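You operate a simulated robot arm through the tools that you are given. There is no shell and no other tool. Be economical: measure what you need, move in short steps, check, and stop when the job is done.

Carry out the task below with a simulated two-armed robot. There is one attempt and no reset: what you move stays moved.

Task
Blot the card on the grey board, wipe up the blue stain and put the board in the green drawer.
Fine: use the yellow sponge and put it back, close the drawer; the other board stays. Where these are worked on the way, their far stop is far enough and under half their travel is too little: green drawer. What is to be rubbed or washed off counts as gone when no trace of it is left.

It is judged by the outcome, as a careful person would: the job done as asked, and still so three seconds after it is handed in. It fails if anything else is knocked over, pushed out of place, dropped, spilled or broken.

Robot
Two 6-joint arms with two-finger parallel grippers on one trunk, on a base that drives. Base frame: it is fixed to the floor where the robot stands at the start and does not move with it; the origin is under the middle of the robot, x ahead of it, y to its left, z up; the surface under the hand at the start is at about z = 80. Units: cm, rad, N and s.
The left shoulder is at the start at [6, 18.7, 112.2], the right one opposite. With the tool pointing down near the work surface each hand reaches from about 22 to 62 cm from the robot's upright axis, wherever it stands, measured 20 degrees to its own side. Places, roughly: blue stain [90, 40, 80]; green drawer [50, -40, 60]; inside of the green drawer [70, -40, 60]. Payload 1.57 kg a hand.
The tool frame of a hand sits at the grasp point between the pads (the TCP): z along the fingers, y along the line on which they close. The tips reach 3 cm beyond it. Largest opening 11 cm; finger width 2.4, thickness 1.2; the body of the gripper, 4.8 by 11.2 cm, starts 7.8 cm behind the TCP.
Orientation is told as [roll, pitch, yaw] about the base's x, y, z axes, in that order, counted from this pose: with the fingers straight down and closing along the base's y, the tool's x points along the base's -x, its y along +y and its z along -z.

Tools
- The arms move only by the tool play_rows. It takes "left_series", "right_series" or both (then of equal length, played together; a hand with none holds still); each is a list of rows, each a list of 2 entries, a list of its own where there are three numbers: the shift along the base's x, y, z in cm, then the turn, a rotation vector about the base's x, y, z in degrees. In form: [[[dx, dy, dz], [ax, ay, az]], ...]. A call has 1 to 20 rows; each row shifts and turns the commanded pose from where the row before left it. "left_gripper" and "right_gripper" are, for a hand that has rows, the gripper command, from -1 (fully open) to 1 (shut), values between in proportion, set as the call begins (left out, the last holds). Each row takes 0.2 s and may step no farther than 5 cm and 0.15 rad from the row before; otherwise, or with a gripper value out of range, the whole call is refused. A pose out of reach is approached as far as the arm can. The call stops where the force on the tool passes 40 N (or 10 N more than at its start, if that is more) or the arm is blocked; 0.2 s more then pass. Each finger travels about 15.3 cm/s and halts on what it meets, pressing with about 36 N; the grip force reading is that of the motor and also rises with nothing between the fingers. The clock runs only during rows and for 0.2 s after the last one: add rows that do not move to give the fingers time. The reply holds the time, the measured pose of the TCP, the force on the tool along the base axes, the opening and the grip force, in the units named above and with some noise, with the torque about the TCP (base axes, N m) and any sound that the robot's microphone picked up.
- Cameras (640 x 400 px; columns grow to the right, rows downward): "scene" is now at [0.49, -1.43, 166.29]; the picture's right is [-0.28, -0.96, 0.00], its down [-0.86, 0.25, -0.44] and it looks along [0.42, -0.12, -0.90] (base axes); focal length 262 px, centre (320, 200). "left" rides on the left gripper at [7, -1.6, -14.1] in its tool frame; the picture's right is [0.23, 0.97, 0.00], its down [-0.86, 0.20, -0.48] and it looks along [-0.47, 0.11, 0.88] (tool axes); focal length 222 px, centre (320, 200). "right" rides on the right gripper at [7, 1.6, -14.1] in its tool frame; the picture's right is [-0.23, 0.97, 0.00], its down [-0.86, -0.20, -0.48] and it looks along [-0.47, -0.11, 0.88] (tool axes); focal length 222 px, centre (320, 200). There is no depth. A picture from a camera that has moved, and an enlarged one, comes with that camera's place and axes in the base frame and with its lens. The place of the scene camera against the robot may be out by one fixed shift of up to 2.5 cm in any direction.
- capture(camera): a new picture of that camera. The clock stands still meanwhile.
- slide_trunk(by): slides the trunk up (or, below 0, down) by that many cm; the arms and the scene camera ride with it, the base frame stays. It gives what a move gives, with no picture.
- steer(legs): drives the robot by 1 to 6 legs, each [ahead, left, turn to the left] in cm, cm and rad, along the robot's own axes; the way and the turn of a leg run together, so that a leg with both is an arc; at most 150 cm and 3.142 rad a leg. The arms and the cameras ride along, it lands a little off, and it stops where it bumps. It gives what a move gives.
- pan_tilt(pan, tilt): turns the head with the scene camera to pan (to the left, within 1.501 rad either way) and tilt (down, from -0.506 to 1.204), counted from straight ahead of the robot. It gives what a move gives.
- zoom(camera, box): a new picture of the part [left, top, right, bottom] of that camera's present view, enlarged. The clock stands still meanwhile.
- close_job(): hands the job in; it is judged then, once.

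Go step by step. Nothing tells you exact positions but the pictures and the camera data: compare them with the known pose of the tool, close in by small moves and look again before you grip or let go. The budget is 120 turns and 92 pictures, counting those below and the enlarged ones. Unless the task says otherwise, let go and move clear before handing in, and close with one line.

The tools are called after "Call:" by a JSON object that holds its "fn" and its "kwargs". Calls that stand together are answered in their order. play_rows: Moves the arms, as the interface text tells. Its arguments: {"type":"object","properties":{"left_series":{"type":"array","items":{"type":"array"}},"left_gripper":{"type":"number"},"right_series":{"type":"array","items":{"type":"array"}},"right_gripper":{"type":"number"}},"required":[]} The other tools are called the same way: slide_trunk (by) slides the trunk up or down; steer (legs) drives the base; pan_tilt (pan, tilt) turns the head that bears the scene camera; capture (camera) takes a picture; zoom (camera, box) takes an enlarged picture of a part of a camera's view; close_job () hands the job in.

At the start:

```text
time_s: 0.0
left_ee_pos: [43.62, 17.3, 107.39]
left_tool_rot: [0.001, 0.0, -0.001]
left_wrist_force: [0.6, 0.5, -0.1]
left_moment: [0.02, 0.01, 0.01]
left_opening: 11.0
left_finger_force: 0.1
right_ee_pos: [39.53, -25.23, 112.24]
right_tool_rot: [-0.001, 0.001, 0.0]
right_wrist_force: [-0.2, 0.3, -0.3]
right_moment: [-0.01, 0.01, 0.03]
right_opening: 11.0
right_finger_force: 0.0
trunk travel left (down, up): [-75.0, 24.0]
robot x, y, heading: [0.08, -0.19, 0.002]
head pan, tilt: [-0.284, 1.119]
```

scene: 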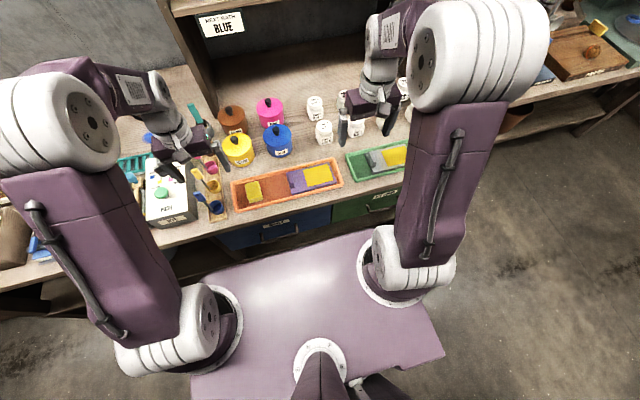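
right: 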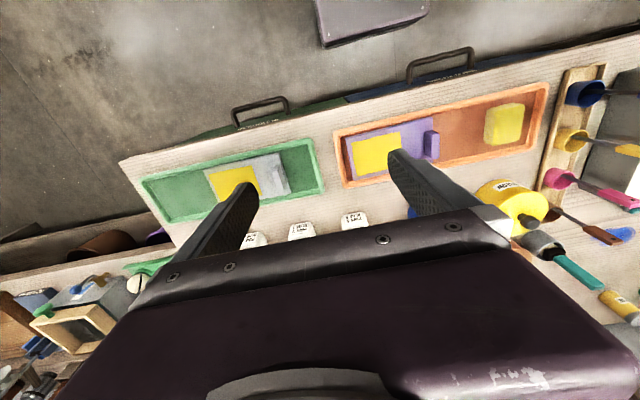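
left: 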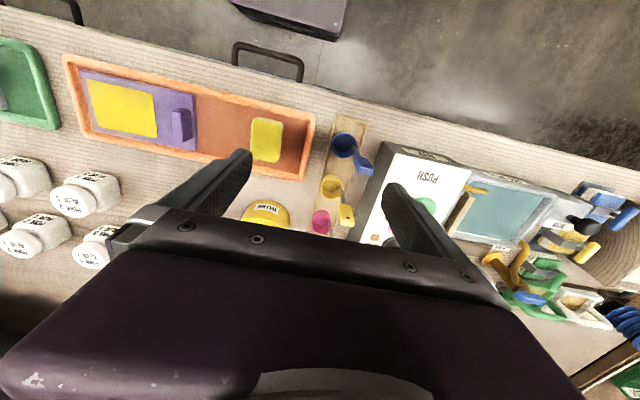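

The bench shows an orange tray (purple board, yellow sponge), a green tray (grey board with a yellow card), jars and scoops. I'll look more closely first.

Call:
{"fn": "zoom", "kwargs": {"camera": "scene", "box": [100, 60, 420, 260]}}

Call:
{"fn": "zoom", "kwargs": {"camera": "right", "box": [110, 60, 430, 260]}}

Call:
{"fn": "zoom", "kwargs": {"camera": "left", "box": [320, 100, 640, 300]}}

Call:
{"fn": "pan_tilt", "kwargs": {"pan": 0.3, "tilt": 0.7}}

```text
2.00 times, centred on (260, 160) of scene
camera zoom: at [0.49, -1.43, 166.29], right [-0.28, -0.96, 0.0], down [-0.86, 0.25, -0.44], along [0.42, -0.12, -0.9], focal length 524 px, centre (440, 280)
```

zoom: 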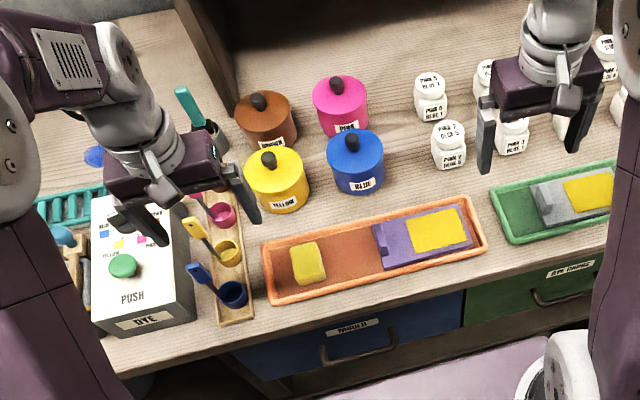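

```text
2.00 times, centred on (270, 160) of right
camera zoom: at [32.47, -23.64, 126.52], right [0.23, 0.97, 0.0], down [0.86, -0.2, 0.48], along [0.47, -0.11, -0.88], focal length 444 px, centre (420, 280)
```

zoom: 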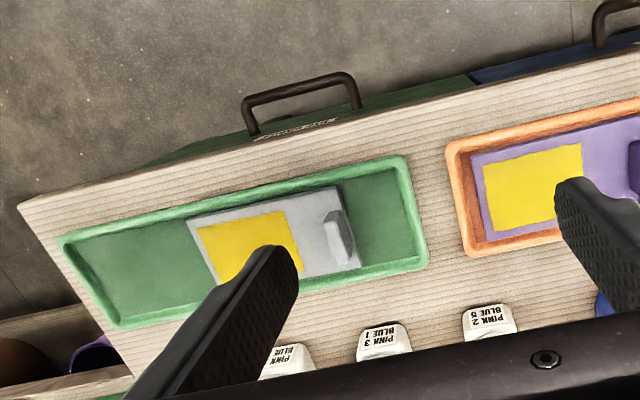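

```text
2.00 times, centred on (480, 200) of left
camera zoom: at [36.59, 15.66, 121.35], right [-0.23, 0.97, 0.0], down [0.86, 0.2, 0.48], along [0.47, 0.11, -0.88], focal length 444 px, centre (0, 200)
```

zoom: 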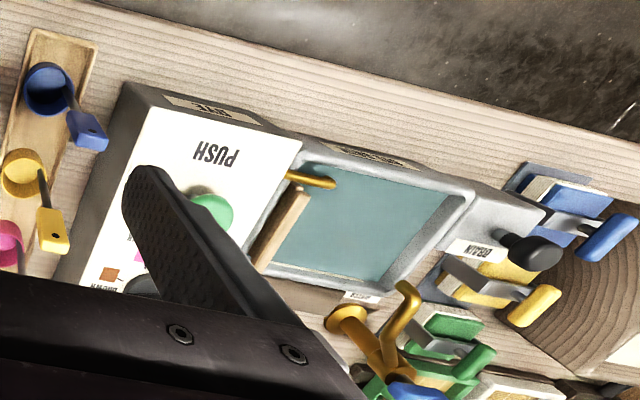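

```text
time_s: 1.0
left_ee_pos: [43.55, 17.23, 107.43]
left_tool_rot: [0.0, 0.0, -0.001]
left_wrist_force: [0.7, 1.6, -0.9]
left_moment: [-0.01, -0.01, -0.05]
left_opening: 11.01
left_finger_force: 0.0
right_ee_pos: [39.42, -25.23, 112.28]
right_tool_rot: [0.0, -0.001, 0.001]
right_wrist_force: [-0.9, 1.0, -0.2]
right_moment: [0.0, 0.01, 0.03]
right_opening: 10.97
right_finger_force: 0.1
trunk travel left (down, up): [-75.0, 24.0]
robot x, y, heading: [0.03, 0.14, 0.001]
head pan, tilt: [0.3, 0.7]
```

Call:
{"fn": "capture", "kwargs": {"camera": "scene"}}

Call:
{"fn": "pan_tilt", "kwargs": {"pan": 0.75, "tilt": 0.75}}

Call:
{"fn": "capture", "kwargs": {"camera": "scene"}}

Call:
{"fn": "pan_tilt", "kwargs": {"pan": -0.7, "tilt": 0.7}}

Call:
{"fn": "capture", "kwargs": {"camera": "scene"}}

```text
85 pictures are left
camera scene: at [2.66, 2.8, 169.4], right [0.29, -0.96, 0.0], down [-0.62, -0.19, -0.76], along [0.73, 0.23, -0.64], focal length 262 px, centre (320, 200)
```

scene: 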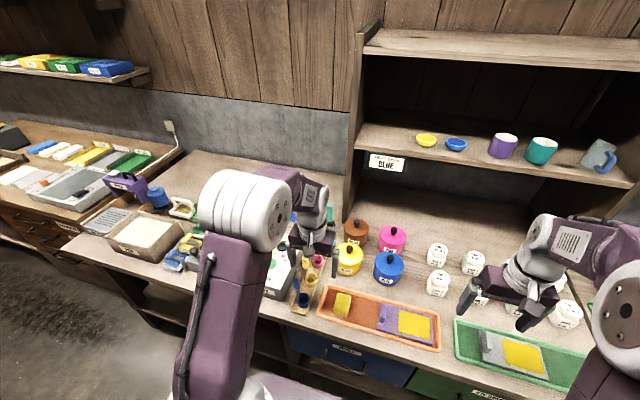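

```text
time_s: 1.9
left_ee_pos: [43.62, 17.25, 107.41]
left_tool_rot: [0.0, 0.0, 0.001]
left_wrist_force: [-0.6, -0.5, 0.2]
left_moment: [-0.01, 0.01, -0.01]
left_opening: 11.0
left_finger_force: 0.2
right_ee_pos: [39.51, -25.2, 112.37]
right_tool_rot: [0.0, 0.0, -0.002]
right_wrist_force: [0.3, -0.2, 0.4]
right_moment: [0.01, 0.01, -0.01]
right_opening: 10.99
right_finger_force: 0.0
trunk travel left (down, up): [-75.0, 24.0]
robot x, y, heading: [0.13, 0.16, 0.005]
head pan, tilt: [0.75, 0.75]
```

```text
84 pictures are left
camera scene: at [0.62, 5.95, 168.99], right [0.68, -0.73, 0.0], down [-0.5, -0.46, -0.73], along [0.54, 0.5, -0.68], focal length 262 px, centre (320, 200)
```

scene: 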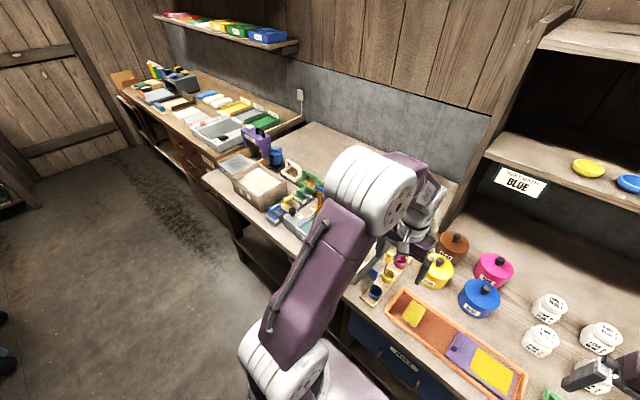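

```text
time_s: 3.5
left_ee_pos: [43.64, 17.23, 107.35]
left_tool_rot: [0.0, 0.0, 0.002]
left_wrist_force: [0.4, -0.4, -0.5]
left_moment: [0.0, -0.02, 0.01]
left_opening: 11.01
left_finger_force: 0.1
right_ee_pos: [39.34, -25.2, 112.31]
right_tool_rot: [0.001, 0.0, 0.0]
right_wrist_force: [-0.9, 1.0, 0.1]
right_moment: [0.01, -0.01, 0.02]
right_opening: 10.99
right_finger_force: 0.0
trunk travel left (down, up): [-75.0, 24.0]
robot x, y, heading: [0.12, 0.28, 0.001]
head pan, tilt: [-0.7, 0.7]
```

```text
83 pictures are left
camera scene: at [1.06, -5.16, 169.41], right [-0.64, -0.77, 0.0], down [-0.49, 0.41, -0.76], along [0.59, -0.49, -0.64], focal length 262 px, centre (320, 200)
```

scene: 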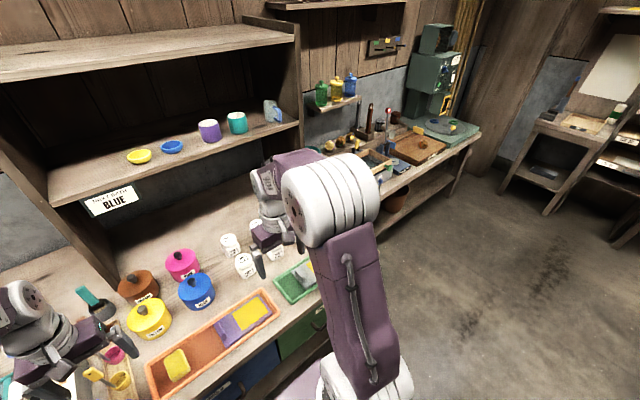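

The sponge seems to be at about (50, 10), the grey board's card at (51, -46), and the stain is hidden behind the left arm. I'll drive left so I can see the stain between the arms.

Call:
{"fn": "steer", "kwargs": {"legs": [[0, 38, 0]]}}

Call:
{"fn": "pan_tilt", "kwargs": {"pan": 0.0, "tilt": 0.75}}

Call:
{"fn": "capture", "kwargs": {"camera": "scene"}}

```text
time_s: 5.9
left_ee_pos: [43.15, 56.54, 107.43]
left_tool_rot: [0.0, -0.001, 0.014]
left_wrist_force: [0.3, -0.5, 0.9]
left_moment: [0.04, 0.02, 0.03]
left_opening: 10.95
left_finger_force: 0.0
right_ee_pos: [39.46, 14.04, 112.27]
right_tool_rot: [0.0, 0.0, 0.013]
right_wrist_force: [0.1, -0.3, -0.3]
right_moment: [0.03, -0.01, 0.01]
right_opening: 10.99
right_finger_force: 0.1
trunk travel left (down, up): [-75.0, 24.0]
robot x, y, heading: [-0.53, 39.03, 0.017]
head pan, tilt: [-0.7, 0.7]
```

```text
time_s: 7.0
left_ee_pos: [43.0, 56.5, 107.39]
left_tool_rot: [0.0, 0.0, 0.014]
left_wrist_force: [0.1, 0.3, 0.7]
left_moment: [-0.02, 0.0, 0.0]
left_opening: 11.02
left_finger_force: 0.1
right_ee_pos: [39.58, 13.91, 112.23]
right_tool_rot: [0.0, 0.001, 0.013]
right_wrist_force: [0.0, 0.8, -0.1]
right_moment: [0.0, 0.02, -0.04]
right_opening: 10.99
right_finger_force: 0.0
trunk travel left (down, up): [-75.0, 24.0]
robot x, y, heading: [0.03, 38.55, 0.01]
head pan, tilt: [0.0, 0.75]
```

```text
82 pictures are left
camera scene: at [2.59, 39.0, 168.99], right [0.01, -1.0, 0.0], down [-0.68, -0.01, -0.73], along [0.73, 0.01, -0.68], focal length 262 px, centre (320, 200)
```

scene: 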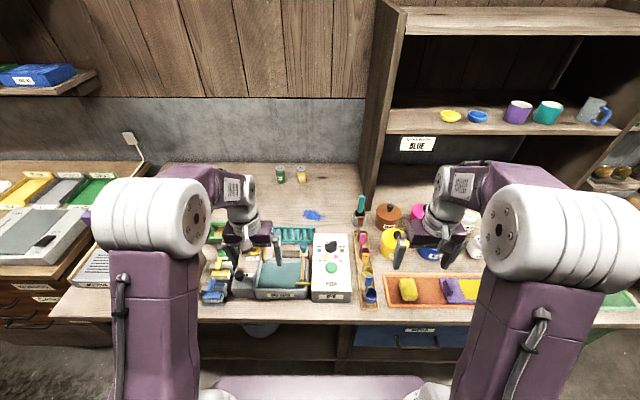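

Call:
{"fn": "zoom", "kwargs": {"camera": "scene", "box": [200, 150, 440, 300]}}

Call:
{"fn": "zoom", "kwargs": {"camera": "scene", "box": [360, 240, 600, 390]}}

Call:
{"fn": "pan_tilt", "kwargs": {"pan": 0.0, "tilt": 1.2}}

Call:
{"fn": "capture", "kwargs": {"camera": "scene"}}

```text
2.67 times, centred on (320, 225) of scene
camera zoom: at [2.59, 39.0, 168.99], right [0.01, -1.0, 0.0], down [-0.68, -0.01, -0.73], along [0.73, 0.01, -0.68], focal length 699 px, centre (320, 133)
```

zoom: 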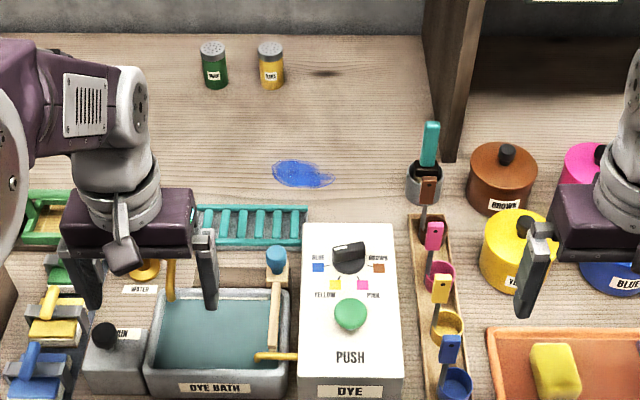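

```text
2.67 times, centred on (480, 315) of scene
camera zoom: at [2.59, 39.0, 168.99], right [0.01, -1.0, 0.0], down [-0.68, -0.01, -0.73], along [0.73, 0.01, -0.68], focal length 699 px, centre (-107, -107)
```

zoom: 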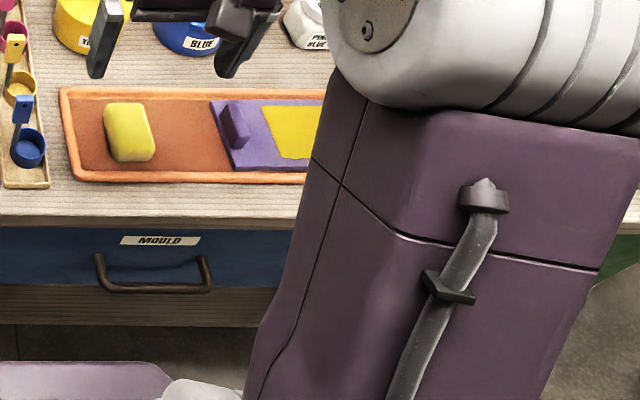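

```text
time_s: 7.9
left_ee_pos: [43.17, 56.48, 107.36]
left_tool_rot: [-0.002, 0.0, 0.015]
left_wrist_force: [-0.1, -0.2, 0.6]
left_moment: [0.02, 0.03, 0.02]
left_opening: 11.02
left_finger_force: 0.1
right_ee_pos: [39.55, 14.04, 112.28]
right_tool_rot: [0.0, 0.001, 0.013]
right_wrist_force: [1.0, -0.3, -0.2]
right_moment: [-0.02, 0.02, -0.01]
right_opening: 11.0
right_finger_force: 0.1
trunk travel left (down, up): [-75.0, 24.0]
robot x, y, heading: [-0.15, 38.5, 0.014]
head pan, tilt: [0.0, 1.201]
```

```text
79 pictures are left
camera scene: at [-0.1, 39.03, 165.82], right [0.01, -1.0, 0.0], down [-0.93, -0.01, -0.36], along [0.36, 0.0, -0.93], focal length 262 px, centre (320, 200)
```

scene: 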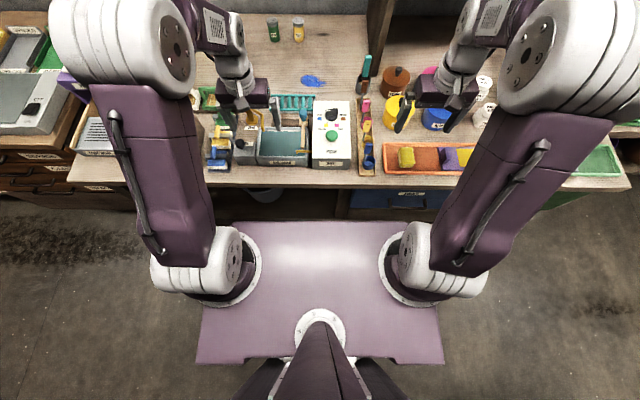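

The stain is at about x 84–91, y 38–49, in front of two shakers. The plan is left hand on the yellow sponge: blot the grey board's card, wipe the stain, return the sponge, then do the drawer. I'll drive back so the left hand is over the sponge.

Call:
{"fn": "steer", "kwargs": {"legs": [[0, -47, 0]]}}

Call:
{"fn": "capture", "kwargs": {"camera": "left"}}

Call:
{"fn": "pan_tilt", "kwargs": {"pan": 0.25, "tilt": 1.0}}

Call:
{"fn": "capture", "kwargs": {"camera": "scene"}}

```text
time_s: 10.7
left_ee_pos: [43.67, 9.31, 107.42]
left_tool_rot: [-0.001, 0.002, 0.01]
left_wrist_force: [0.0, 0.2, 0.5]
left_moment: [0.03, -0.01, 0.0]
left_opening: 11.02
left_finger_force: 0.0
right_ee_pos: [40.06, -33.12, 112.34]
right_tool_rot: [0.001, 0.001, 0.011]
right_wrist_force: [0.2, 0.7, -0.5]
right_moment: [0.03, 0.01, 0.01]
right_opening: 11.0
right_finger_force: 0.2
trunk travel left (down, up): [-75.0, 24.0]
robot x, y, heading: [0.41, -8.15, 0.006]
head pan, tilt: [0.0, 1.201]
```

```text
78 pictures are left
camera left: at [36.73, 7.71, 121.34], right [-0.24, 0.97, 0.0], down [0.85, 0.21, 0.48], along [0.46, 0.11, -0.88], focal length 222 px, centre (320, 200)
```

left: 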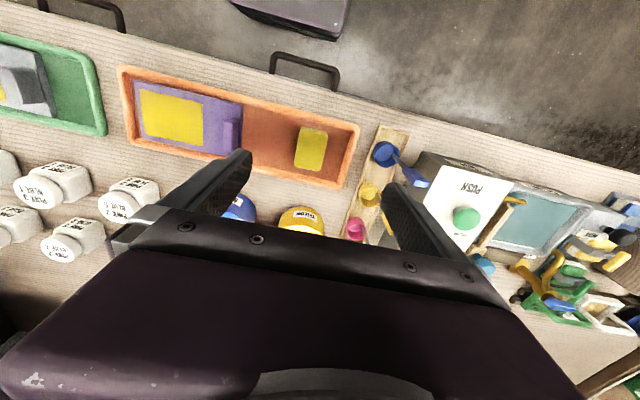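

```text
time_s: 11.5
left_ee_pos: [43.7, 9.26, 107.37]
left_tool_rot: [0.0, 0.001, 0.01]
left_wrist_force: [0.1, 0.4, 0.6]
left_moment: [0.02, -0.01, 0.03]
left_opening: 10.98
left_finger_force: 0.1
right_ee_pos: [40.2, -33.34, 112.27]
right_tool_rot: [-0.001, -0.001, 0.01]
right_wrist_force: [0.6, -0.6, -0.4]
right_moment: [0.01, -0.02, 0.0]
right_opening: 11.01
right_finger_force: 0.1
trunk travel left (down, up): [-75.0, 24.0]
robot x, y, heading: [-0.07, -8.46, 0.014]
head pan, tilt: [0.25, 1.0]
```

```text
77 pictures are left
camera scene: at [1.59, -6.47, 167.07], right [0.26, -0.97, 0.0], down [-0.81, -0.22, -0.54], along [0.52, 0.14, -0.84], focal length 262 px, centre (320, 200)
```

scene: 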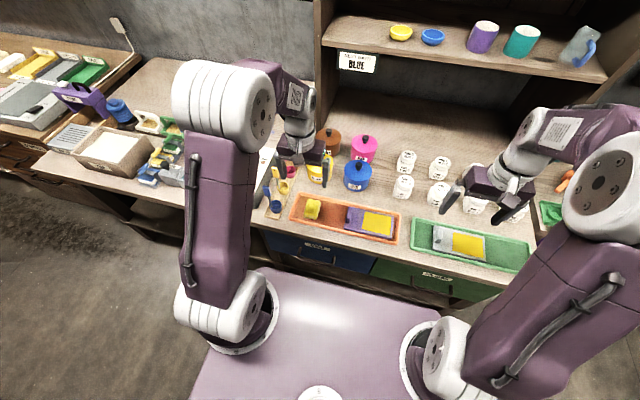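

From the left hand's camera the sponge is at about (47.1, 8.6). I'll descend above it in stages.

Call:
{"fn": "play_rows", "kwargs": {"left_series": [[[3.4, -0.7, 0], [0, 0, -0.6]], [[0, 0, -4], [0, 0, 0]], [[0, 0, -4], [0, 0, 0]], [[0, 0, -4], [0, 0, 0]], [[0, 0, -3], [0, 0, 0]], [[0, 0, 0], [0, 0, 0]]], "left_gripper": -1}}

Call:
{"fn": "capture", "kwargs": {"camera": "left"}}

```text
time_s: 12.9
left_ee_pos: [46.99, 8.92, 92.41]
left_tool_rot: [0.001, 0.001, -0.001]
left_wrist_force: [0.5, -0.5, -0.2]
left_moment: [-0.04, 0.02, 0.01]
left_opening: 10.99
left_finger_force: 0.2
right_ee_pos: [39.96, -33.17, 112.34]
right_tool_rot: [0.001, 0.0, 0.011]
right_wrist_force: [-1.6, -0.7, -0.4]
right_moment: [-0.02, 0.02, 0.0]
right_opening: 10.99
right_finger_force: 0.0
trunk travel left (down, up): [-75.0, 24.0]
robot x, y, heading: [0.45, -8.33, 0.011]
head pan, tilt: [0.25, 1.0]
```

```text
76 pictures are left
camera left: at [40.07, 7.24, 106.34], right [-0.23, 0.97, 0.0], down [0.85, 0.2, 0.48], along [0.47, 0.11, -0.88], focal length 222 px, centre (320, 200)
```

left: 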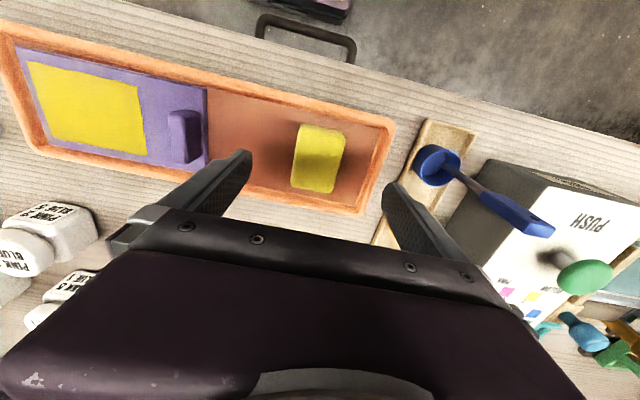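

The sponge is centred at about (47.7, 8.8). I'll narrow the fingers to miss the tray rim and go lower.

Call:
{"fn": "play_rows", "kwargs": {"left_series": [[[0.7, -0.1, 0], [0, 0, 0]], [[0, 0, -2], [0, 0, 0]], [[0, 0, -2], [0, 0, 0]], [[0, 0, -1.9], [0, 0, 0]], [[0, 0, 0], [0, 0, 0]]], "left_gripper": -0.36}}

Call:
{"fn": "capture", "kwargs": {"camera": "left"}}

Call:
{"fn": "zoom", "kwargs": {"camera": "scene", "box": [240, 150, 400, 250]}}

```text
time_s: 14.1
left_ee_pos: [47.83, 8.48, 86.19]
left_tool_rot: [0.001, -0.001, 0.0]
left_wrist_force: [-0.2, -0.2, -0.5]
left_moment: [0.0, -0.02, 0.01]
left_opening: 7.49
left_finger_force: 0.0
right_ee_pos: [40.09, -33.22, 112.28]
right_tool_rot: [0.0, -0.001, 0.01]
right_wrist_force: [0.2, -0.1, -0.3]
right_moment: [-0.01, -0.03, -0.01]
right_opening: 11.0
right_finger_force: 0.0
trunk travel left (down, up): [-75.0, 24.0]
robot x, y, heading: [0.49, -8.43, 0.009]
head pan, tilt: [0.25, 1.0]
```

```text
75 pictures are left
camera left: at [40.76, 6.9, 100.12], right [-0.23, 0.97, 0.0], down [0.85, 0.2, 0.48], along [0.47, 0.11, -0.88], focal length 222 px, centre (320, 200)
```

left: 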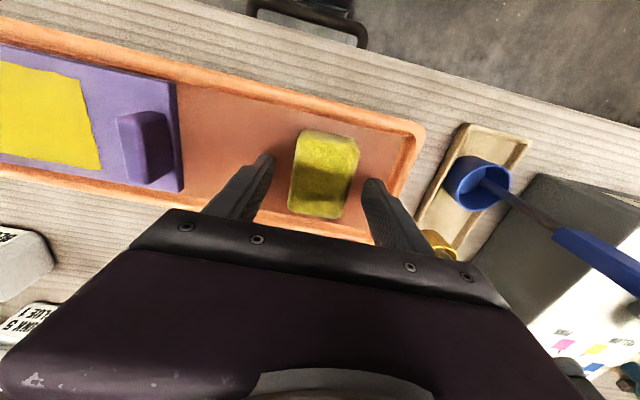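

```text
4.00 times, centred on (320, 200) of scene
camera zoom: at [1.58, -6.4, 167.07], right [0.26, -0.97, 0.0], down [-0.81, -0.22, -0.54], along [0.52, 0.14, -0.84], focal length 1048 px, centre (320, 200)
```

zoom: 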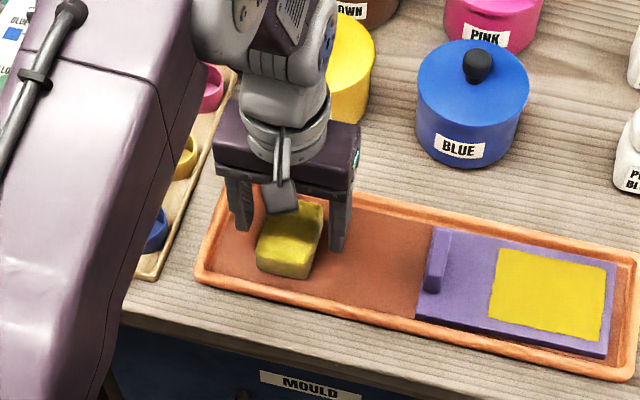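

The fingers straddle the sponge evenly. I'll go down a little and close.

Call:
{"fn": "play_rows", "kwargs": {"left_series": [[[0, 0.1, -0.6], [0, 0, 0]], [[0, 0, 0], [0, 0, 0]]]}}

Call:
{"fn": "play_rows", "kwargs": {"left_series": [[[0, 0, 0], [0, 0, 0]], [[0, 0, 0], [0, 0, 0]], [[0, 0, 0], [0, 0, 0]], [[0, 0, 0], [0, 0, 0]]], "left_gripper": 1}}

Call:
{"fn": "play_rows", "kwargs": {"left_series": [[[0, 0, 2], [0, 0, 0]], [[0, 0, 4], [0, 0, 0]], [[0, 0, 4], [0, 0, 0]]]}}

Call:
{"fn": "capture", "kwargs": {"camera": "left"}}

Call:
{"fn": "zoom", "kwargs": {"camera": "scene", "box": [240, 120, 400, 220]}}

```text
time_s: 14.7
left_ee_pos: [47.76, 8.58, 85.64]
left_tool_rot: [0.001, 0.0, 0.0]
left_wrist_force: [0.3, 0.3, -0.5]
left_moment: [0.01, 0.0, 0.03]
left_opening: 7.49
left_finger_force: 0.1
right_ee_pos: [40.04, -33.25, 112.24]
right_tool_rot: [0.0, 0.0, 0.009]
right_wrist_force: [-0.9, 0.2, 0.8]
right_moment: [0.0, 0.0, 0.01]
right_opening: 11.01
right_finger_force: 0.0
trunk travel left (down, up): [-75.0, 24.0]
robot x, y, heading: [0.33, -8.21, 0.011]
head pan, tilt: [0.25, 1.0]
```

```text
time_s: 15.7
left_ee_pos: [47.79, 8.62, 85.66]
left_tool_rot: [0.0, 0.0, 0.0]
left_wrist_force: [0.2, 0.0, 0.9]
left_moment: [-0.03, -0.01, 0.06]
left_opening: 4.91
left_finger_force: 35.9
right_ee_pos: [40.04, -33.09, 112.31]
right_tool_rot: [0.0, -0.001, 0.011]
right_wrist_force: [0.2, -0.4, 0.0]
right_moment: [0.01, -0.02, 0.02]
right_opening: 11.03
right_finger_force: 0.0
trunk travel left (down, up): [-75.0, 24.0]
robot x, y, heading: [0.23, -8.52, 0.013]
head pan, tilt: [0.25, 1.0]
```

```text
time_s: 16.5
left_ee_pos: [47.59, 8.56, 95.79]
left_tool_rot: [0.0, 0.001, 0.0]
left_wrist_force: [-0.8, -0.3, 0.0]
left_moment: [-0.01, 0.0, -0.01]
left_opening: 4.89
left_finger_force: 35.8
right_ee_pos: [40.04, -33.31, 112.28]
right_tool_rot: [-0.001, 0.0, 0.012]
right_wrist_force: [-0.3, 0.6, 0.7]
right_moment: [0.02, -0.01, 0.0]
right_opening: 11.01
right_finger_force: 0.0
trunk travel left (down, up): [-75.0, 24.0]
robot x, y, heading: [0.36, -8.43, 0.01]
head pan, tilt: [0.25, 1.0]
```

```text
73 pictures are left
camera left: at [40.67, 6.94, 109.77], right [-0.23, 0.97, 0.0], down [0.85, 0.2, 0.48], along [0.47, 0.11, -0.88], focal length 222 px, centre (320, 200)
```

left: 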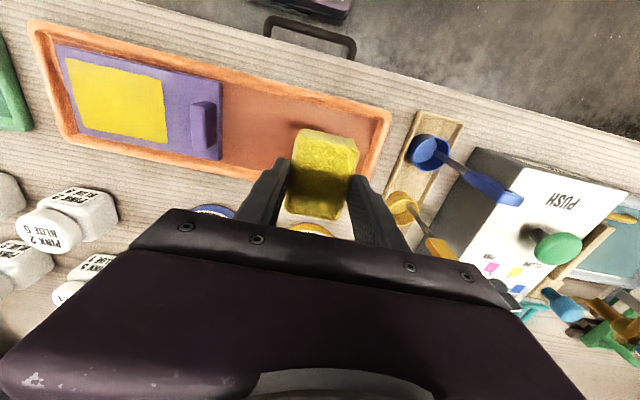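

```text
4.00 times, centred on (320, 170) of scene
camera zoom: at [1.49, -6.42, 167.07], right [0.26, -0.97, 0.0], down [-0.81, -0.22, -0.54], along [0.52, 0.14, -0.84], focal length 1048 px, centre (320, 320)
```

zoom: 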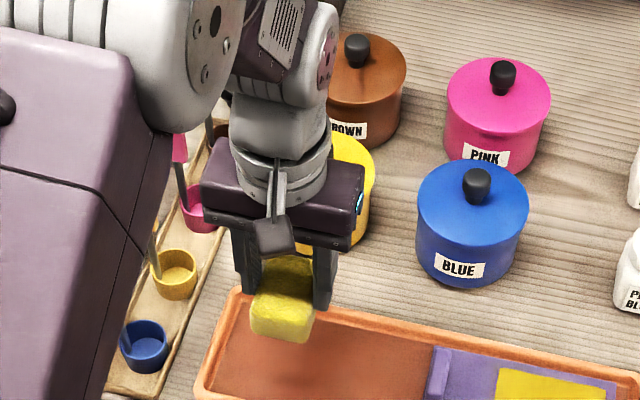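

The sponge is held firmly. I'll drive right to bring the left hand over the grey board.

Call:
{"fn": "play_rows", "kwargs": {"left_series": [[[0, 0, 5], [0, 0, 0]], [[0, 0, 5], [0, 0, 0]]]}}

Call:
{"fn": "steer", "kwargs": {"legs": [[0, -51, 0]]}}

Call:
{"fn": "pan_tilt", "kwargs": {"pan": 0.1, "tilt": 1.0}}

Call:
{"fn": "capture", "kwargs": {"camera": "left"}}

Call:
{"fn": "capture", "kwargs": {"camera": "scene"}}

```text
time_s: 17.1
left_ee_pos: [47.58, 8.49, 105.87]
left_tool_rot: [0.002, -0.001, 0.001]
left_wrist_force: [-0.9, 0.2, -0.2]
left_moment: [-0.02, -0.05, 0.01]
left_opening: 4.88
left_finger_force: 36.2
right_ee_pos: [39.9, -33.1, 112.4]
right_tool_rot: [0.0, -0.001, 0.011]
right_wrist_force: [-0.3, 0.9, 0.4]
right_moment: [0.0, -0.03, -0.01]
right_opening: 10.99
right_finger_force: 0.1
trunk travel left (down, up): [-75.0, 24.0]
robot x, y, heading: [0.13, -8.55, 0.012]
head pan, tilt: [0.25, 1.0]
```

```text
time_s: 20.1
left_ee_pos: [48.36, -42.83, 105.82]
left_tool_rot: [-0.002, -0.001, -0.004]
left_wrist_force: [-0.5, 1.2, -0.1]
left_moment: [-0.01, -0.02, 0.01]
left_opening: 4.84
left_finger_force: 36.6
right_ee_pos: [40.39, -84.55, 112.15]
right_tool_rot: [-0.001, -0.001, 0.005]
right_wrist_force: [0.1, 0.4, 0.2]
right_moment: [-0.02, -0.01, 0.0]
right_opening: 11.0
right_finger_force: 0.1
trunk travel left (down, up): [-75.0, 24.0]
robot x, y, heading: [0.85, -59.43, 0.006]
head pan, tilt: [0.25, 1.0]
```

```text
time_s: 20.8
left_ee_pos: [48.23, -42.9, 105.84]
left_tool_rot: [0.0, 0.001, -0.003]
left_wrist_force: [0.4, 0.0, 0.0]
left_moment: [0.03, 0.01, 0.03]
left_opening: 4.88
left_finger_force: 35.8
right_ee_pos: [40.38, -84.63, 112.32]
right_tool_rot: [0.0, 0.002, 0.009]
right_wrist_force: [0.7, -0.3, -0.2]
right_moment: [0.01, -0.01, -0.01]
right_opening: 10.98
right_finger_force: 0.1
trunk travel left (down, up): [-75.0, 24.0]
robot x, y, heading: [0.6, -59.72, 0.008]
head pan, tilt: [0.099, 1.0]
```

```text
71 pictures are left
camera left: at [41.22, -44.52, 119.79], right [-0.22, 0.97, 0.0], down [0.86, 0.2, 0.48], along [0.47, 0.11, -0.88], focal length 222 px, centre (320, 200)
```

left: 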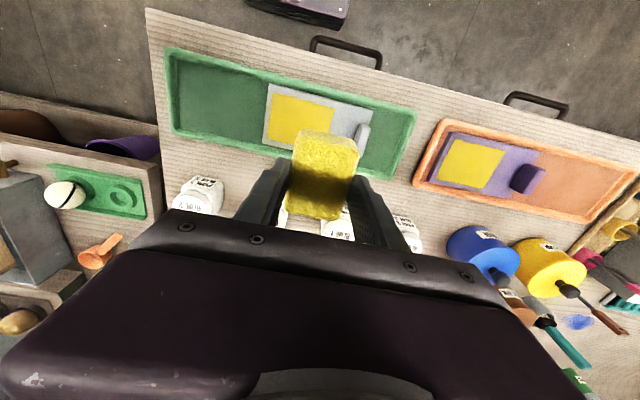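

```text
70 pictures are left
camera scene: at [2.27, -58.69, 167.07], right [0.11, -0.99, 0.0], down [-0.84, -0.09, -0.54], along [0.54, 0.06, -0.84], focal length 262 px, centre (320, 200)
```

scene: 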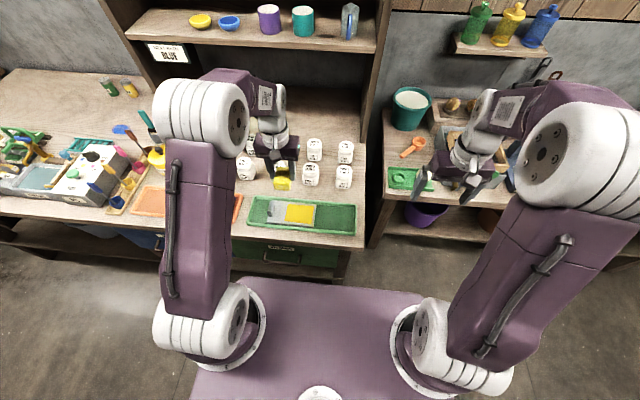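

The card spans about x 44.5–51.2, y -51 to -41. I'll press the sponge down at a few places across it, starting at the far end.

Call:
{"fn": "play_rows", "kwargs": {"left_series": [[[-0.3, -2.8, 0], [0, 0, 0]], [[0, -2.8, -3], [0, 0, 0]], [[0, 0, -5], [0, 0, 0]], [[0, 0, -5], [0, 0, 0]], [[0, 0, -4], [0, 0, 0]], [[0, 0, -0.6], [0, 0, 0]], [[0, 0, 0], [0, 0, 0]]]}}

Call:
{"fn": "zoom", "kwargs": {"camera": "scene", "box": [220, 140, 380, 240]}}

Call:
{"fn": "capture", "kwargs": {"camera": "left"}}

```text
time_s: 22.4
left_ee_pos: [47.95, -48.77, 88.34]
left_tool_rot: [0.001, -0.001, -0.005]
left_wrist_force: [0.2, 0.2, -0.6]
left_moment: [-0.02, -0.01, -0.04]
left_opening: 4.86
left_finger_force: 36.1
right_ee_pos: [40.45, -84.5, 112.28]
right_tool_rot: [0.0, 0.0, 0.006]
right_wrist_force: [0.5, 0.1, -0.2]
right_moment: [0.0, 0.0, 0.01]
right_opening: 11.01
right_finger_force: 0.1
trunk travel left (down, up): [-75.0, 24.0]
robot x, y, heading: [1.01, -59.72, 0.009]
head pan, tilt: [0.099, 1.0]
```

```text
4.00 times, centred on (300, 190) of scene
camera zoom: at [2.24, -58.67, 167.07], right [0.11, -0.99, 0.0], down [-0.84, -0.09, -0.54], along [0.54, 0.06, -0.84], focal length 1048 px, centre (400, 240)
```

zoom: 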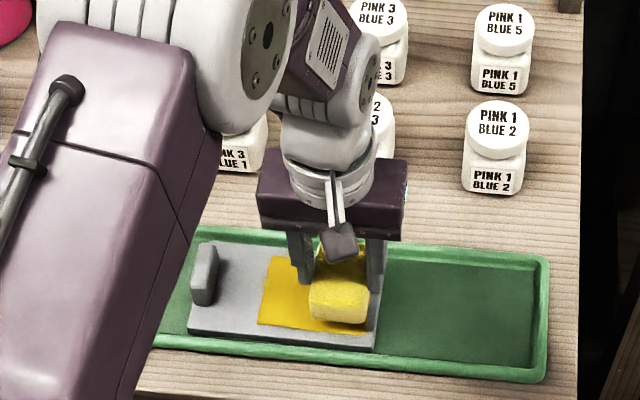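

```text
68 pictures are left
camera left: at [41.01, -50.36, 102.3], right [-0.22, 0.97, 0.0], down [0.86, 0.2, 0.48], along [0.47, 0.11, -0.88], focal length 222 px, centre (320, 200)
```

left: 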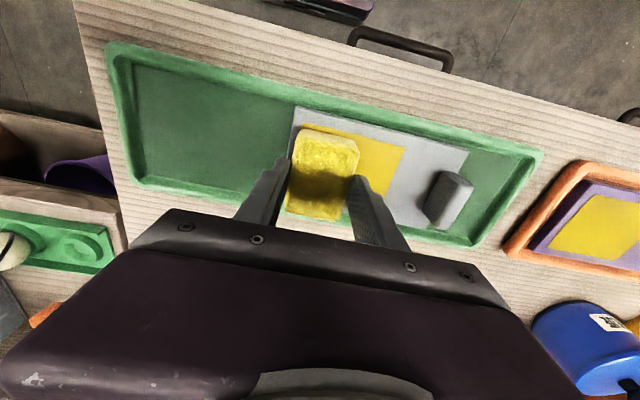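

The sponge is over the card's right end, so I'll lower it gently until I feel contact.

Call:
{"fn": "play_rows", "kwargs": {"left_series": [[[-0.3, 0.2, -0.5], [0, 0, 0]], [[0, 0, -0.4], [0, 0, 0]], [[0, 0, -0.4], [0, 0, 0]], [[0, 0, 0], [0, 0, 0]]]}}

Call:
{"fn": "play_rows", "kwargs": {"left_series": [[[0, 0, -0.3], [0, 0, 0]], [[0, 0, 0], [0, 0, 0]]]}}

```text
time_s: 23.4
left_ee_pos: [47.7, -48.37, 86.96]
left_tool_rot: [0.0, 0.0, -0.003]
left_wrist_force: [-0.1, -0.8, -0.9]
left_moment: [-0.01, 0.0, 0.02]
left_opening: 4.86
left_finger_force: 35.7
right_ee_pos: [40.47, -84.59, 112.33]
right_tool_rot: [0.0, 0.0, 0.008]
right_wrist_force: [0.4, -0.5, 0.1]
right_moment: [0.03, -0.03, -0.01]
right_opening: 11.01
right_finger_force: 0.0
trunk travel left (down, up): [-75.0, 24.0]
robot x, y, heading: [0.9, -59.68, 0.01]
head pan, tilt: [0.099, 1.0]
```

```text
time_s: 24.0
left_ee_pos: [47.67, -48.45, 86.85]
left_tool_rot: [-0.001, -0.006, -0.004]
left_wrist_force: [0.1, 1.3, 24.1]
left_moment: [0.04, 0.39, 0.05]
left_opening: 4.87
left_finger_force: 36.5
right_ee_pos: [40.13, -84.67, 112.45]
right_tool_rot: [0.0, 0.0, 0.007]
right_wrist_force: [-0.5, 0.2, -0.4]
right_moment: [0.0, -0.01, -0.01]
right_opening: 11.04
right_finger_force: 0.0
trunk travel left (down, up): [-75.0, 24.0]
robot x, y, heading: [0.88, -59.57, 0.004]
head pan, tilt: [0.099, 1.0]
```

Contact comes at z 86.85, with a 24 N press. I'll lift and repeat at the middle and the near side of the card.

Call:
{"fn": "play_rows", "kwargs": {"left_series": [[[0, 0, 0], [0, 0, 0]], [[0, 0, 0], [0, 0, 0]], [[0, 0, 1.2], [0, 0, 0]], [[0, 2.4, 0], [0, 0, 0]], [[0, 0, -1.2], [0, 0, 0]], [[0, 0, 0], [0, 0, 0]], [[0, 0, 0], [0, 0, 0]], [[0, 0, 0], [0, 0, 0]]]}}

Call:
{"fn": "play_rows", "kwargs": {"left_series": [[[0, 0, 1.2], [0, 0, 0]], [[0, 2.5, 0], [0, 0, 0]], [[0, 0, -1.2], [0, 0, 0]], [[0, 0, 0], [0, 0, 0]], [[0, 0, 0], [0, 0, 0]], [[0, 0, 0], [0, 0, 0]]]}}

Call:
{"fn": "play_rows", "kwargs": {"left_series": [[[0, 0, 2], [0, 0, 0]], [[0, 0, 4], [0, 0, 0]], [[0, 0, 4], [0, 0, 0]], [[0, 3, 4], [0, 0, 0]], [[0, 5, 3], [0, 0, 0]], [[0, 5, 0], [0, 0, 0]], [[0, 5, 0], [0, 0, 0]]]}}

Call:
{"fn": "zoom", "kwargs": {"camera": "scene", "box": [220, 140, 380, 240]}}

Call:
{"fn": "capture", "kwargs": {"camera": "left"}}

```text
time_s: 25.8
left_ee_pos: [47.58, -45.81, 86.84]
left_tool_rot: [-0.001, -0.004, -0.005]
left_wrist_force: [-1.8, 5.1, 20.2]
left_moment: [0.15, 0.06, 0.01]
left_opening: 4.88
left_finger_force: 36.0
right_ee_pos: [40.2, -84.63, 112.36]
right_tool_rot: [-0.002, -0.001, 0.007]
right_wrist_force: [-1.2, -0.6, -0.1]
right_moment: [0.02, -0.04, -0.01]
right_opening: 10.96
right_finger_force: 0.0
trunk travel left (down, up): [-75.0, 24.0]
robot x, y, heading: [0.64, -59.62, 0.004]
head pan, tilt: [0.099, 1.0]
```

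```text
time_s: 27.2
left_ee_pos: [47.57, -43.46, 86.9]
left_tool_rot: [-0.002, -0.006, -0.003]
left_wrist_force: [1.8, 6.4, 25.3]
left_moment: [0.25, 0.0, 0.04]
left_opening: 4.88
left_finger_force: 36.1
right_ee_pos: [40.2, -84.55, 112.38]
right_tool_rot: [0.001, -0.002, 0.007]
right_wrist_force: [0.5, 0.4, -0.7]
right_moment: [0.05, -0.03, 0.0]
right_opening: 11.02
right_finger_force: 0.1
trunk travel left (down, up): [-75.0, 24.0]
robot x, y, heading: [0.82, -59.41, 0.012]
head pan, tilt: [0.099, 1.0]
```

```text
refused: row 5 steps farther than a row can; nothing moved
```

```text
4.00 times, centred on (300, 190) of scene
camera zoom: at [1.92, -58.62, 167.09], right [0.11, -0.99, 0.0], down [-0.84, -0.09, -0.54], along [0.54, 0.06, -0.84], focal length 1048 px, centre (400, 240)
```

zoom: 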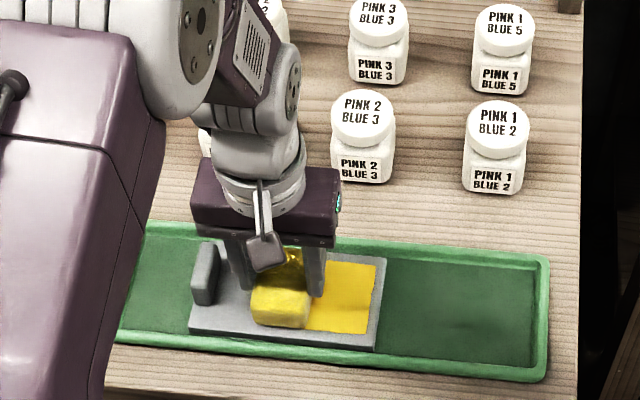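

```text
66 pictures are left
camera left: at [40.58, -45.02, 100.77], right [-0.22, 0.97, 0.0], down [0.85, 0.2, 0.48], along [0.47, 0.11, -0.88], focal length 222 px, centre (320, 200)
```

left: 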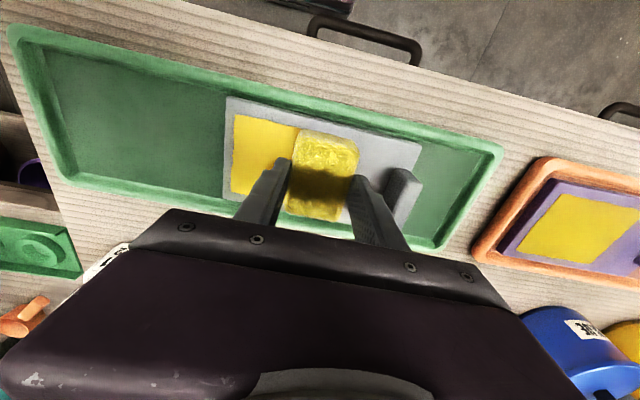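

The blotted part looks lighter, so blotting has a visible effect. I'll lift and check the whole card.

Call:
{"fn": "play_rows", "kwargs": {"left_series": [[[0, 0, 2], [0, 0, 0]], [[0, 0, 4], [0, 0, 0]], [[0, 0, 4], [0, 0, 0]], [[0, 3, 4], [0, 0, 0]], [[0, 4, 2.5], [0, 0, 0]], [[0, 4, 0], [0, 0, 0]]]}}

Call:
{"fn": "zoom", "kwargs": {"camera": "scene", "box": [220, 160, 380, 260]}}

Call:
{"fn": "zoom", "kwargs": {"camera": "left", "box": [0, 0, 320, 200]}}

```text
time_s: 28.6
left_ee_pos: [47.68, -32.43, 103.02]
left_tool_rot: [0.0, 0.0, -0.003]
left_wrist_force: [-0.2, 1.7, -0.6]
left_moment: [0.02, 0.01, 0.02]
left_opening: 4.89
left_finger_force: 36.3
right_ee_pos: [40.53, -84.47, 112.18]
right_tool_rot: [-0.003, 0.0, 0.006]
right_wrist_force: [0.1, 1.0, -0.4]
right_moment: [-0.05, 0.02, -0.01]
right_opening: 11.01
right_finger_force: 0.0
trunk travel left (down, up): [-75.0, 24.0]
robot x, y, heading: [0.97, -59.76, 0.005]
head pan, tilt: [0.099, 1.0]
```

```text
4.00 times, centred on (300, 210) of scene
camera zoom: at [2.35, -58.48, 167.07], right [0.11, -0.99, 0.0], down [-0.84, -0.09, -0.54], along [0.54, 0.06, -0.84], focal length 1048 px, centre (400, 160)
```

zoom: 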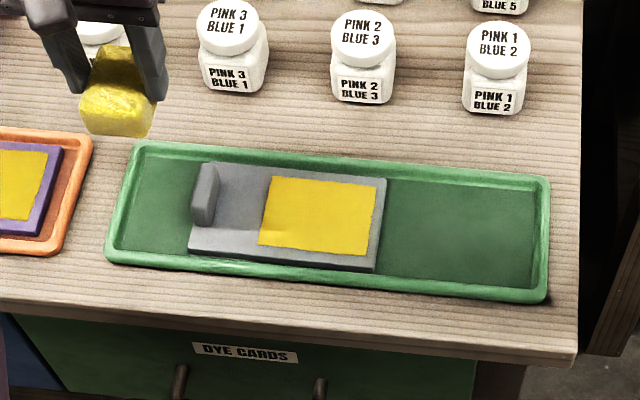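

```text
2.00 times, centred on (160, 100) of left
camera zoom: at [40.6, -33.87, 116.99], right [-0.22, 0.97, 0.0], down [0.86, 0.2, 0.48], along [0.47, 0.11, -0.88], focal length 444 px, centre (640, 400)
```

zoom: 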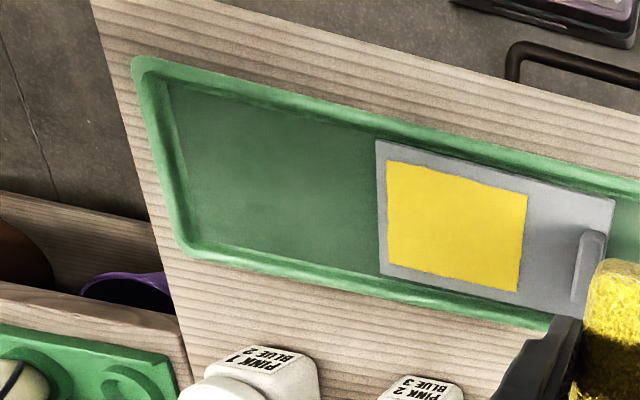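

Call:
{"fn": "zoom", "kwargs": {"camera": "scene", "box": [264, 198, 320, 233]}}

```text
11.43 times, centred on (292, 216) of scene
camera zoom: at [2.35, -58.48, 167.07], right [0.11, -0.99, 0.0], down [-0.84, -0.09, -0.54], along [0.54, 0.06, -0.84], focal length 2996 px, centre (640, 23)
```

zoom: 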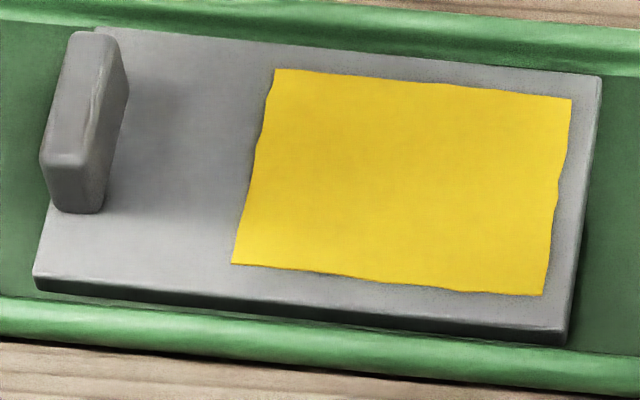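

The card is evenly lightened all over. Next is the stain: raise the hand and drive left.

Call:
{"fn": "play_rows", "kwargs": {"left_series": [[[0, -3, 3], [0, 0, 0]], [[0, -3, 3], [0, 0, 0]], [[0, 0, 3], [0, 0, 0]]]}}

Call:
{"fn": "steer", "kwargs": {"legs": [[0, 82, 0]]}}

Call:
{"fn": "pan_tilt", "kwargs": {"pan": 0.2, "tilt": 0.75}}

Call:
{"fn": "capture", "kwargs": {"camera": "scene"}}

```text
time_s: 29.4
left_ee_pos: [47.48, -38.29, 112.11]
left_tool_rot: [0.0, -0.001, -0.002]
left_wrist_force: [0.1, 0.1, 0.0]
left_moment: [0.0, 0.0, 0.02]
left_opening: 4.89
left_finger_force: 36.1
right_ee_pos: [40.35, -84.62, 112.22]
right_tool_rot: [-0.001, 0.0, 0.008]
right_wrist_force: [-0.5, 0.1, -0.1]
right_moment: [-0.01, 0.01, -0.01]
right_opening: 10.99
right_finger_force: 0.2
trunk travel left (down, up): [-75.0, 24.0]
robot x, y, heading: [0.56, -59.5, 0.007]
head pan, tilt: [0.099, 1.0]
```

```text
time_s: 33.7
left_ee_pos: [47.66, 42.8, 112.04]
left_tool_rot: [0.0, 0.0, -0.014]
left_wrist_force: [0.6, -0.5, 0.2]
left_moment: [-0.01, -0.03, -0.02]
left_opening: 4.87
left_finger_force: 36.4
right_ee_pos: [40.08, -3.27, 112.22]
right_tool_rot: [0.0, -0.001, -0.004]
right_wrist_force: [1.0, 0.4, -0.7]
right_moment: [-0.03, -0.01, 0.01]
right_opening: 11.03
right_finger_force: 0.1
trunk travel left (down, up): [-75.0, 24.0]
robot x, y, heading: [0.71, 22.16, -0.005]
head pan, tilt: [0.099, 1.0]
```

```text
time_s: 34.5
left_ee_pos: [47.69, 43.06, 111.97]
left_tool_rot: [0.0, 0.0, -0.015]
left_wrist_force: [0.0, -0.2, -1.3]
left_moment: [0.01, -0.02, -0.04]
left_opening: 4.89
left_finger_force: 36.0
right_ee_pos: [40.05, -3.04, 112.3]
right_tool_rot: [0.0, 0.0, -0.004]
right_wrist_force: [0.4, -0.3, -0.3]
right_moment: [0.03, -0.01, -0.02]
right_opening: 10.99
right_finger_force: 0.0
trunk travel left (down, up): [-75.0, 24.0]
robot x, y, heading: [0.59, 22.07, -0.002]
head pan, tilt: [0.201, 0.75]
```

```text
62 pictures are left
camera scene: at [3.35, 24.19, 168.98], right [0.19, -0.98, 0.0], down [-0.67, -0.13, -0.73], along [0.72, 0.14, -0.68], focal length 262 px, centre (320, 200)
```

scene: 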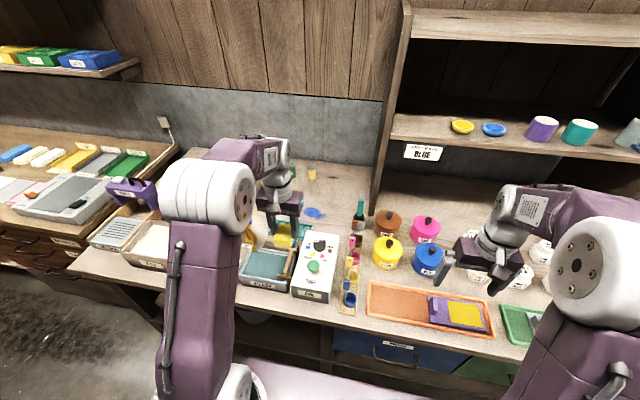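

I'll try driving forward carefully to see how close the base can get to the bench.

Call:
{"fn": "steer", "kwargs": {"legs": [[12, 0, 0]]}}

```text
time_s: 35.8
left_ee_pos: [59.6, 42.94, 112.03]
left_tool_rot: [0.0, 0.0, -0.012]
left_wrist_force: [-1.0, -0.7, -0.5]
left_moment: [-0.01, -0.01, 0.01]
left_opening: 4.9
left_finger_force: 36.4
right_ee_pos: [52.13, -3.3, 112.32]
right_tool_rot: [0.0, -0.002, -0.003]
right_wrist_force: [-0.3, -0.2, 0.0]
right_moment: [-0.03, -0.04, -0.03]
right_opening: 11.0
right_finger_force: 0.0
trunk travel left (down, up): [-75.0, 24.0]
robot x, y, heading: [12.76, 22.14, -0.002]
head pan, tilt: [0.201, 0.75]
```

Call:
{"fn": "steer", "kwargs": {"legs": [[6, 0, 0]]}}

Call:
{"fn": "pan_tilt", "kwargs": {"pan": 0.35, "tilt": 1.0}}

Call:
{"fn": "capture", "kwargs": {"camera": "scene"}}

```text
time_s: 36.7
left_ee_pos: [65.26, 42.93, 112.34]
left_tool_rot: [-0.001, -0.006, -0.015]
left_wrist_force: [-0.5, 0.8, -0.8]
left_moment: [0.0, -0.06, -0.03]
left_opening: 4.89
left_finger_force: 36.1
right_ee_pos: [57.84, -3.19, 112.43]
right_tool_rot: [-0.001, -0.005, -0.004]
right_wrist_force: [-1.3, 0.5, -0.4]
right_moment: [0.05, -0.04, 0.01]
right_opening: 11.01
right_finger_force: 0.1
trunk travel left (down, up): [-75.0, 24.0]
robot x, y, heading: [18.72, 22.39, -0.004]
head pan, tilt: [0.201, 0.75]
```

```text
time_s: 37.5
left_ee_pos: [65.85, 42.99, 111.98]
left_tool_rot: [0.001, 0.002, -0.016]
left_wrist_force: [-0.3, 0.0, -0.9]
left_moment: [0.02, 0.0, 0.04]
left_opening: 4.85
left_finger_force: 35.8
right_ee_pos: [58.39, -3.24, 112.26]
right_tool_rot: [0.001, 0.004, -0.004]
right_wrist_force: [0.5, 0.0, -0.3]
right_moment: [0.02, 0.06, 0.03]
right_opening: 10.99
right_finger_force: 0.1
trunk travel left (down, up): [-75.0, 24.0]
robot x, y, heading: [18.85, 22.02, -0.004]
head pan, tilt: [0.351, 1.0]
```

```text
61 pictures are left
camera scene: at [20.17, 24.83, 167.07], right [0.34, -0.94, 0.0], down [-0.79, -0.29, -0.54], along [0.51, 0.18, -0.84], focal length 262 px, centre (320, 200)
```

scene: 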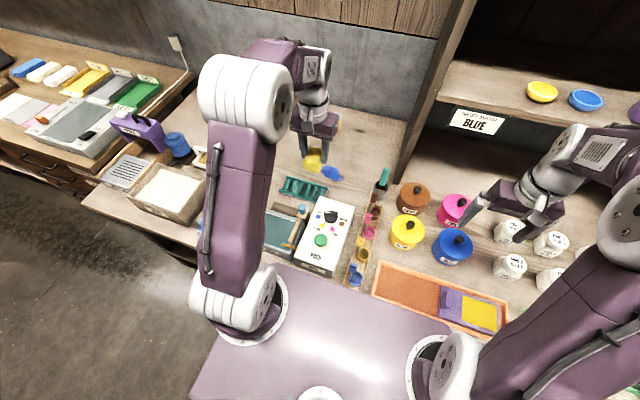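

No bump yet; the robot is at x 18.9. The stain still needs about 9 cm more reach, so I'll ease forward again.

Call:
{"fn": "steer", "kwargs": {"legs": [[4, 0, 0]]}}

Call:
{"fn": "steer", "kwargs": {"legs": [[3, 0, 0]]}}

```text
time_s: 38.4
left_ee_pos: [66.97, 43.07, 112.08]
left_tool_rot: [-0.001, 0.0, -0.012]
left_wrist_force: [0.5, 0.5, -0.1]
left_moment: [0.01, 0.05, -0.01]
left_opening: 4.87
left_finger_force: 35.8
right_ee_pos: [59.55, -3.07, 112.27]
right_tool_rot: [0.0, -0.001, 0.0]
right_wrist_force: [0.3, 0.2, -0.1]
right_moment: [-0.03, 0.02, 0.01]
right_opening: 10.99
right_finger_force: 0.0
trunk travel left (down, up): [-75.0, 24.0]
robot x, y, heading: [20.07, 22.25, 0.003]
head pan, tilt: [0.351, 1.0]
stopped in leg 1: the robot was blocked; the commanded pose is now the measured one
```

```text
time_s: 39.1
left_ee_pos: [66.9, 43.03, 112.09]
left_tool_rot: [-0.002, 0.003, -0.01]
left_wrist_force: [-0.3, -1.1, -0.4]
left_moment: [-0.02, 0.01, -0.01]
left_opening: 4.88
left_finger_force: 36.2
right_ee_pos: [59.63, -3.17, 112.43]
right_tool_rot: [-0.003, 0.0, 0.002]
right_wrist_force: [0.1, 1.0, -0.6]
right_moment: [-0.01, 0.01, 0.01]
right_opening: 11.0
right_finger_force: 0.1
trunk travel left (down, up): [-75.0, 24.0]
robot x, y, heading: [20.42, 22.15, 0.001]
head pan, tilt: [0.351, 1.0]
stopped in leg 1: the robot was blocked; the commanded pose is now the measured one
```

The base is blocked at x≈20, so the hand has to lean forward. I'll tilt the tool about 30° so the fingers point forward and down, and move out above the stain.

Call:
{"fn": "play_rows", "kwargs": {"left_series": [[[2, 0, -2], [0, -7, 0]], [[2, 0, -2], [0, -7, 0]], [[2, 0, -2], [0, -7, 0]], [[2, 0, -2], [0, -7, 0]], [[3, 0, -2], [0, 0, 0]], [[3, 0, -2], [0, 0, 0]], [[3, 0, -2], [0, 0, 0]], [[0, 0, 0], [0, 0, 0]]]}}

Call:
{"fn": "capture", "kwargs": {"camera": "scene"}}

```text
time_s: 40.9
left_ee_pos: [83.74, 42.92, 97.97]
left_tool_rot: [0.006, -0.489, -0.01]
left_wrist_force: [0.0, 0.6, -0.6]
left_moment: [0.01, -0.02, -0.01]
left_opening: 4.87
left_finger_force: 36.4
right_ee_pos: [59.6, -3.19, 112.34]
right_tool_rot: [0.0, 0.001, 0.002]
right_wrist_force: [-0.1, 0.0, -0.4]
right_moment: [-0.03, -0.04, 0.0]
right_opening: 11.01
right_finger_force: 0.0
trunk travel left (down, up): [-75.0, 24.0]
robot x, y, heading: [20.42, 21.8, 0.001]
head pan, tilt: [0.351, 1.0]
```

```text
60 pictures are left
camera scene: at [21.1, 24.73, 167.07], right [0.35, -0.94, 0.0], down [-0.79, -0.29, -0.54], along [0.51, 0.19, -0.84], focal length 262 px, centre (320, 200)
```

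scene: 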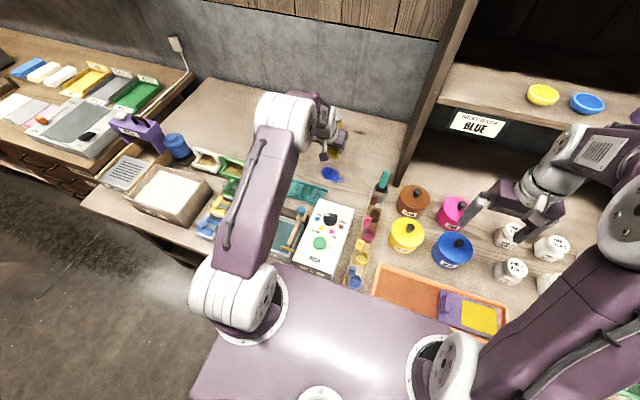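

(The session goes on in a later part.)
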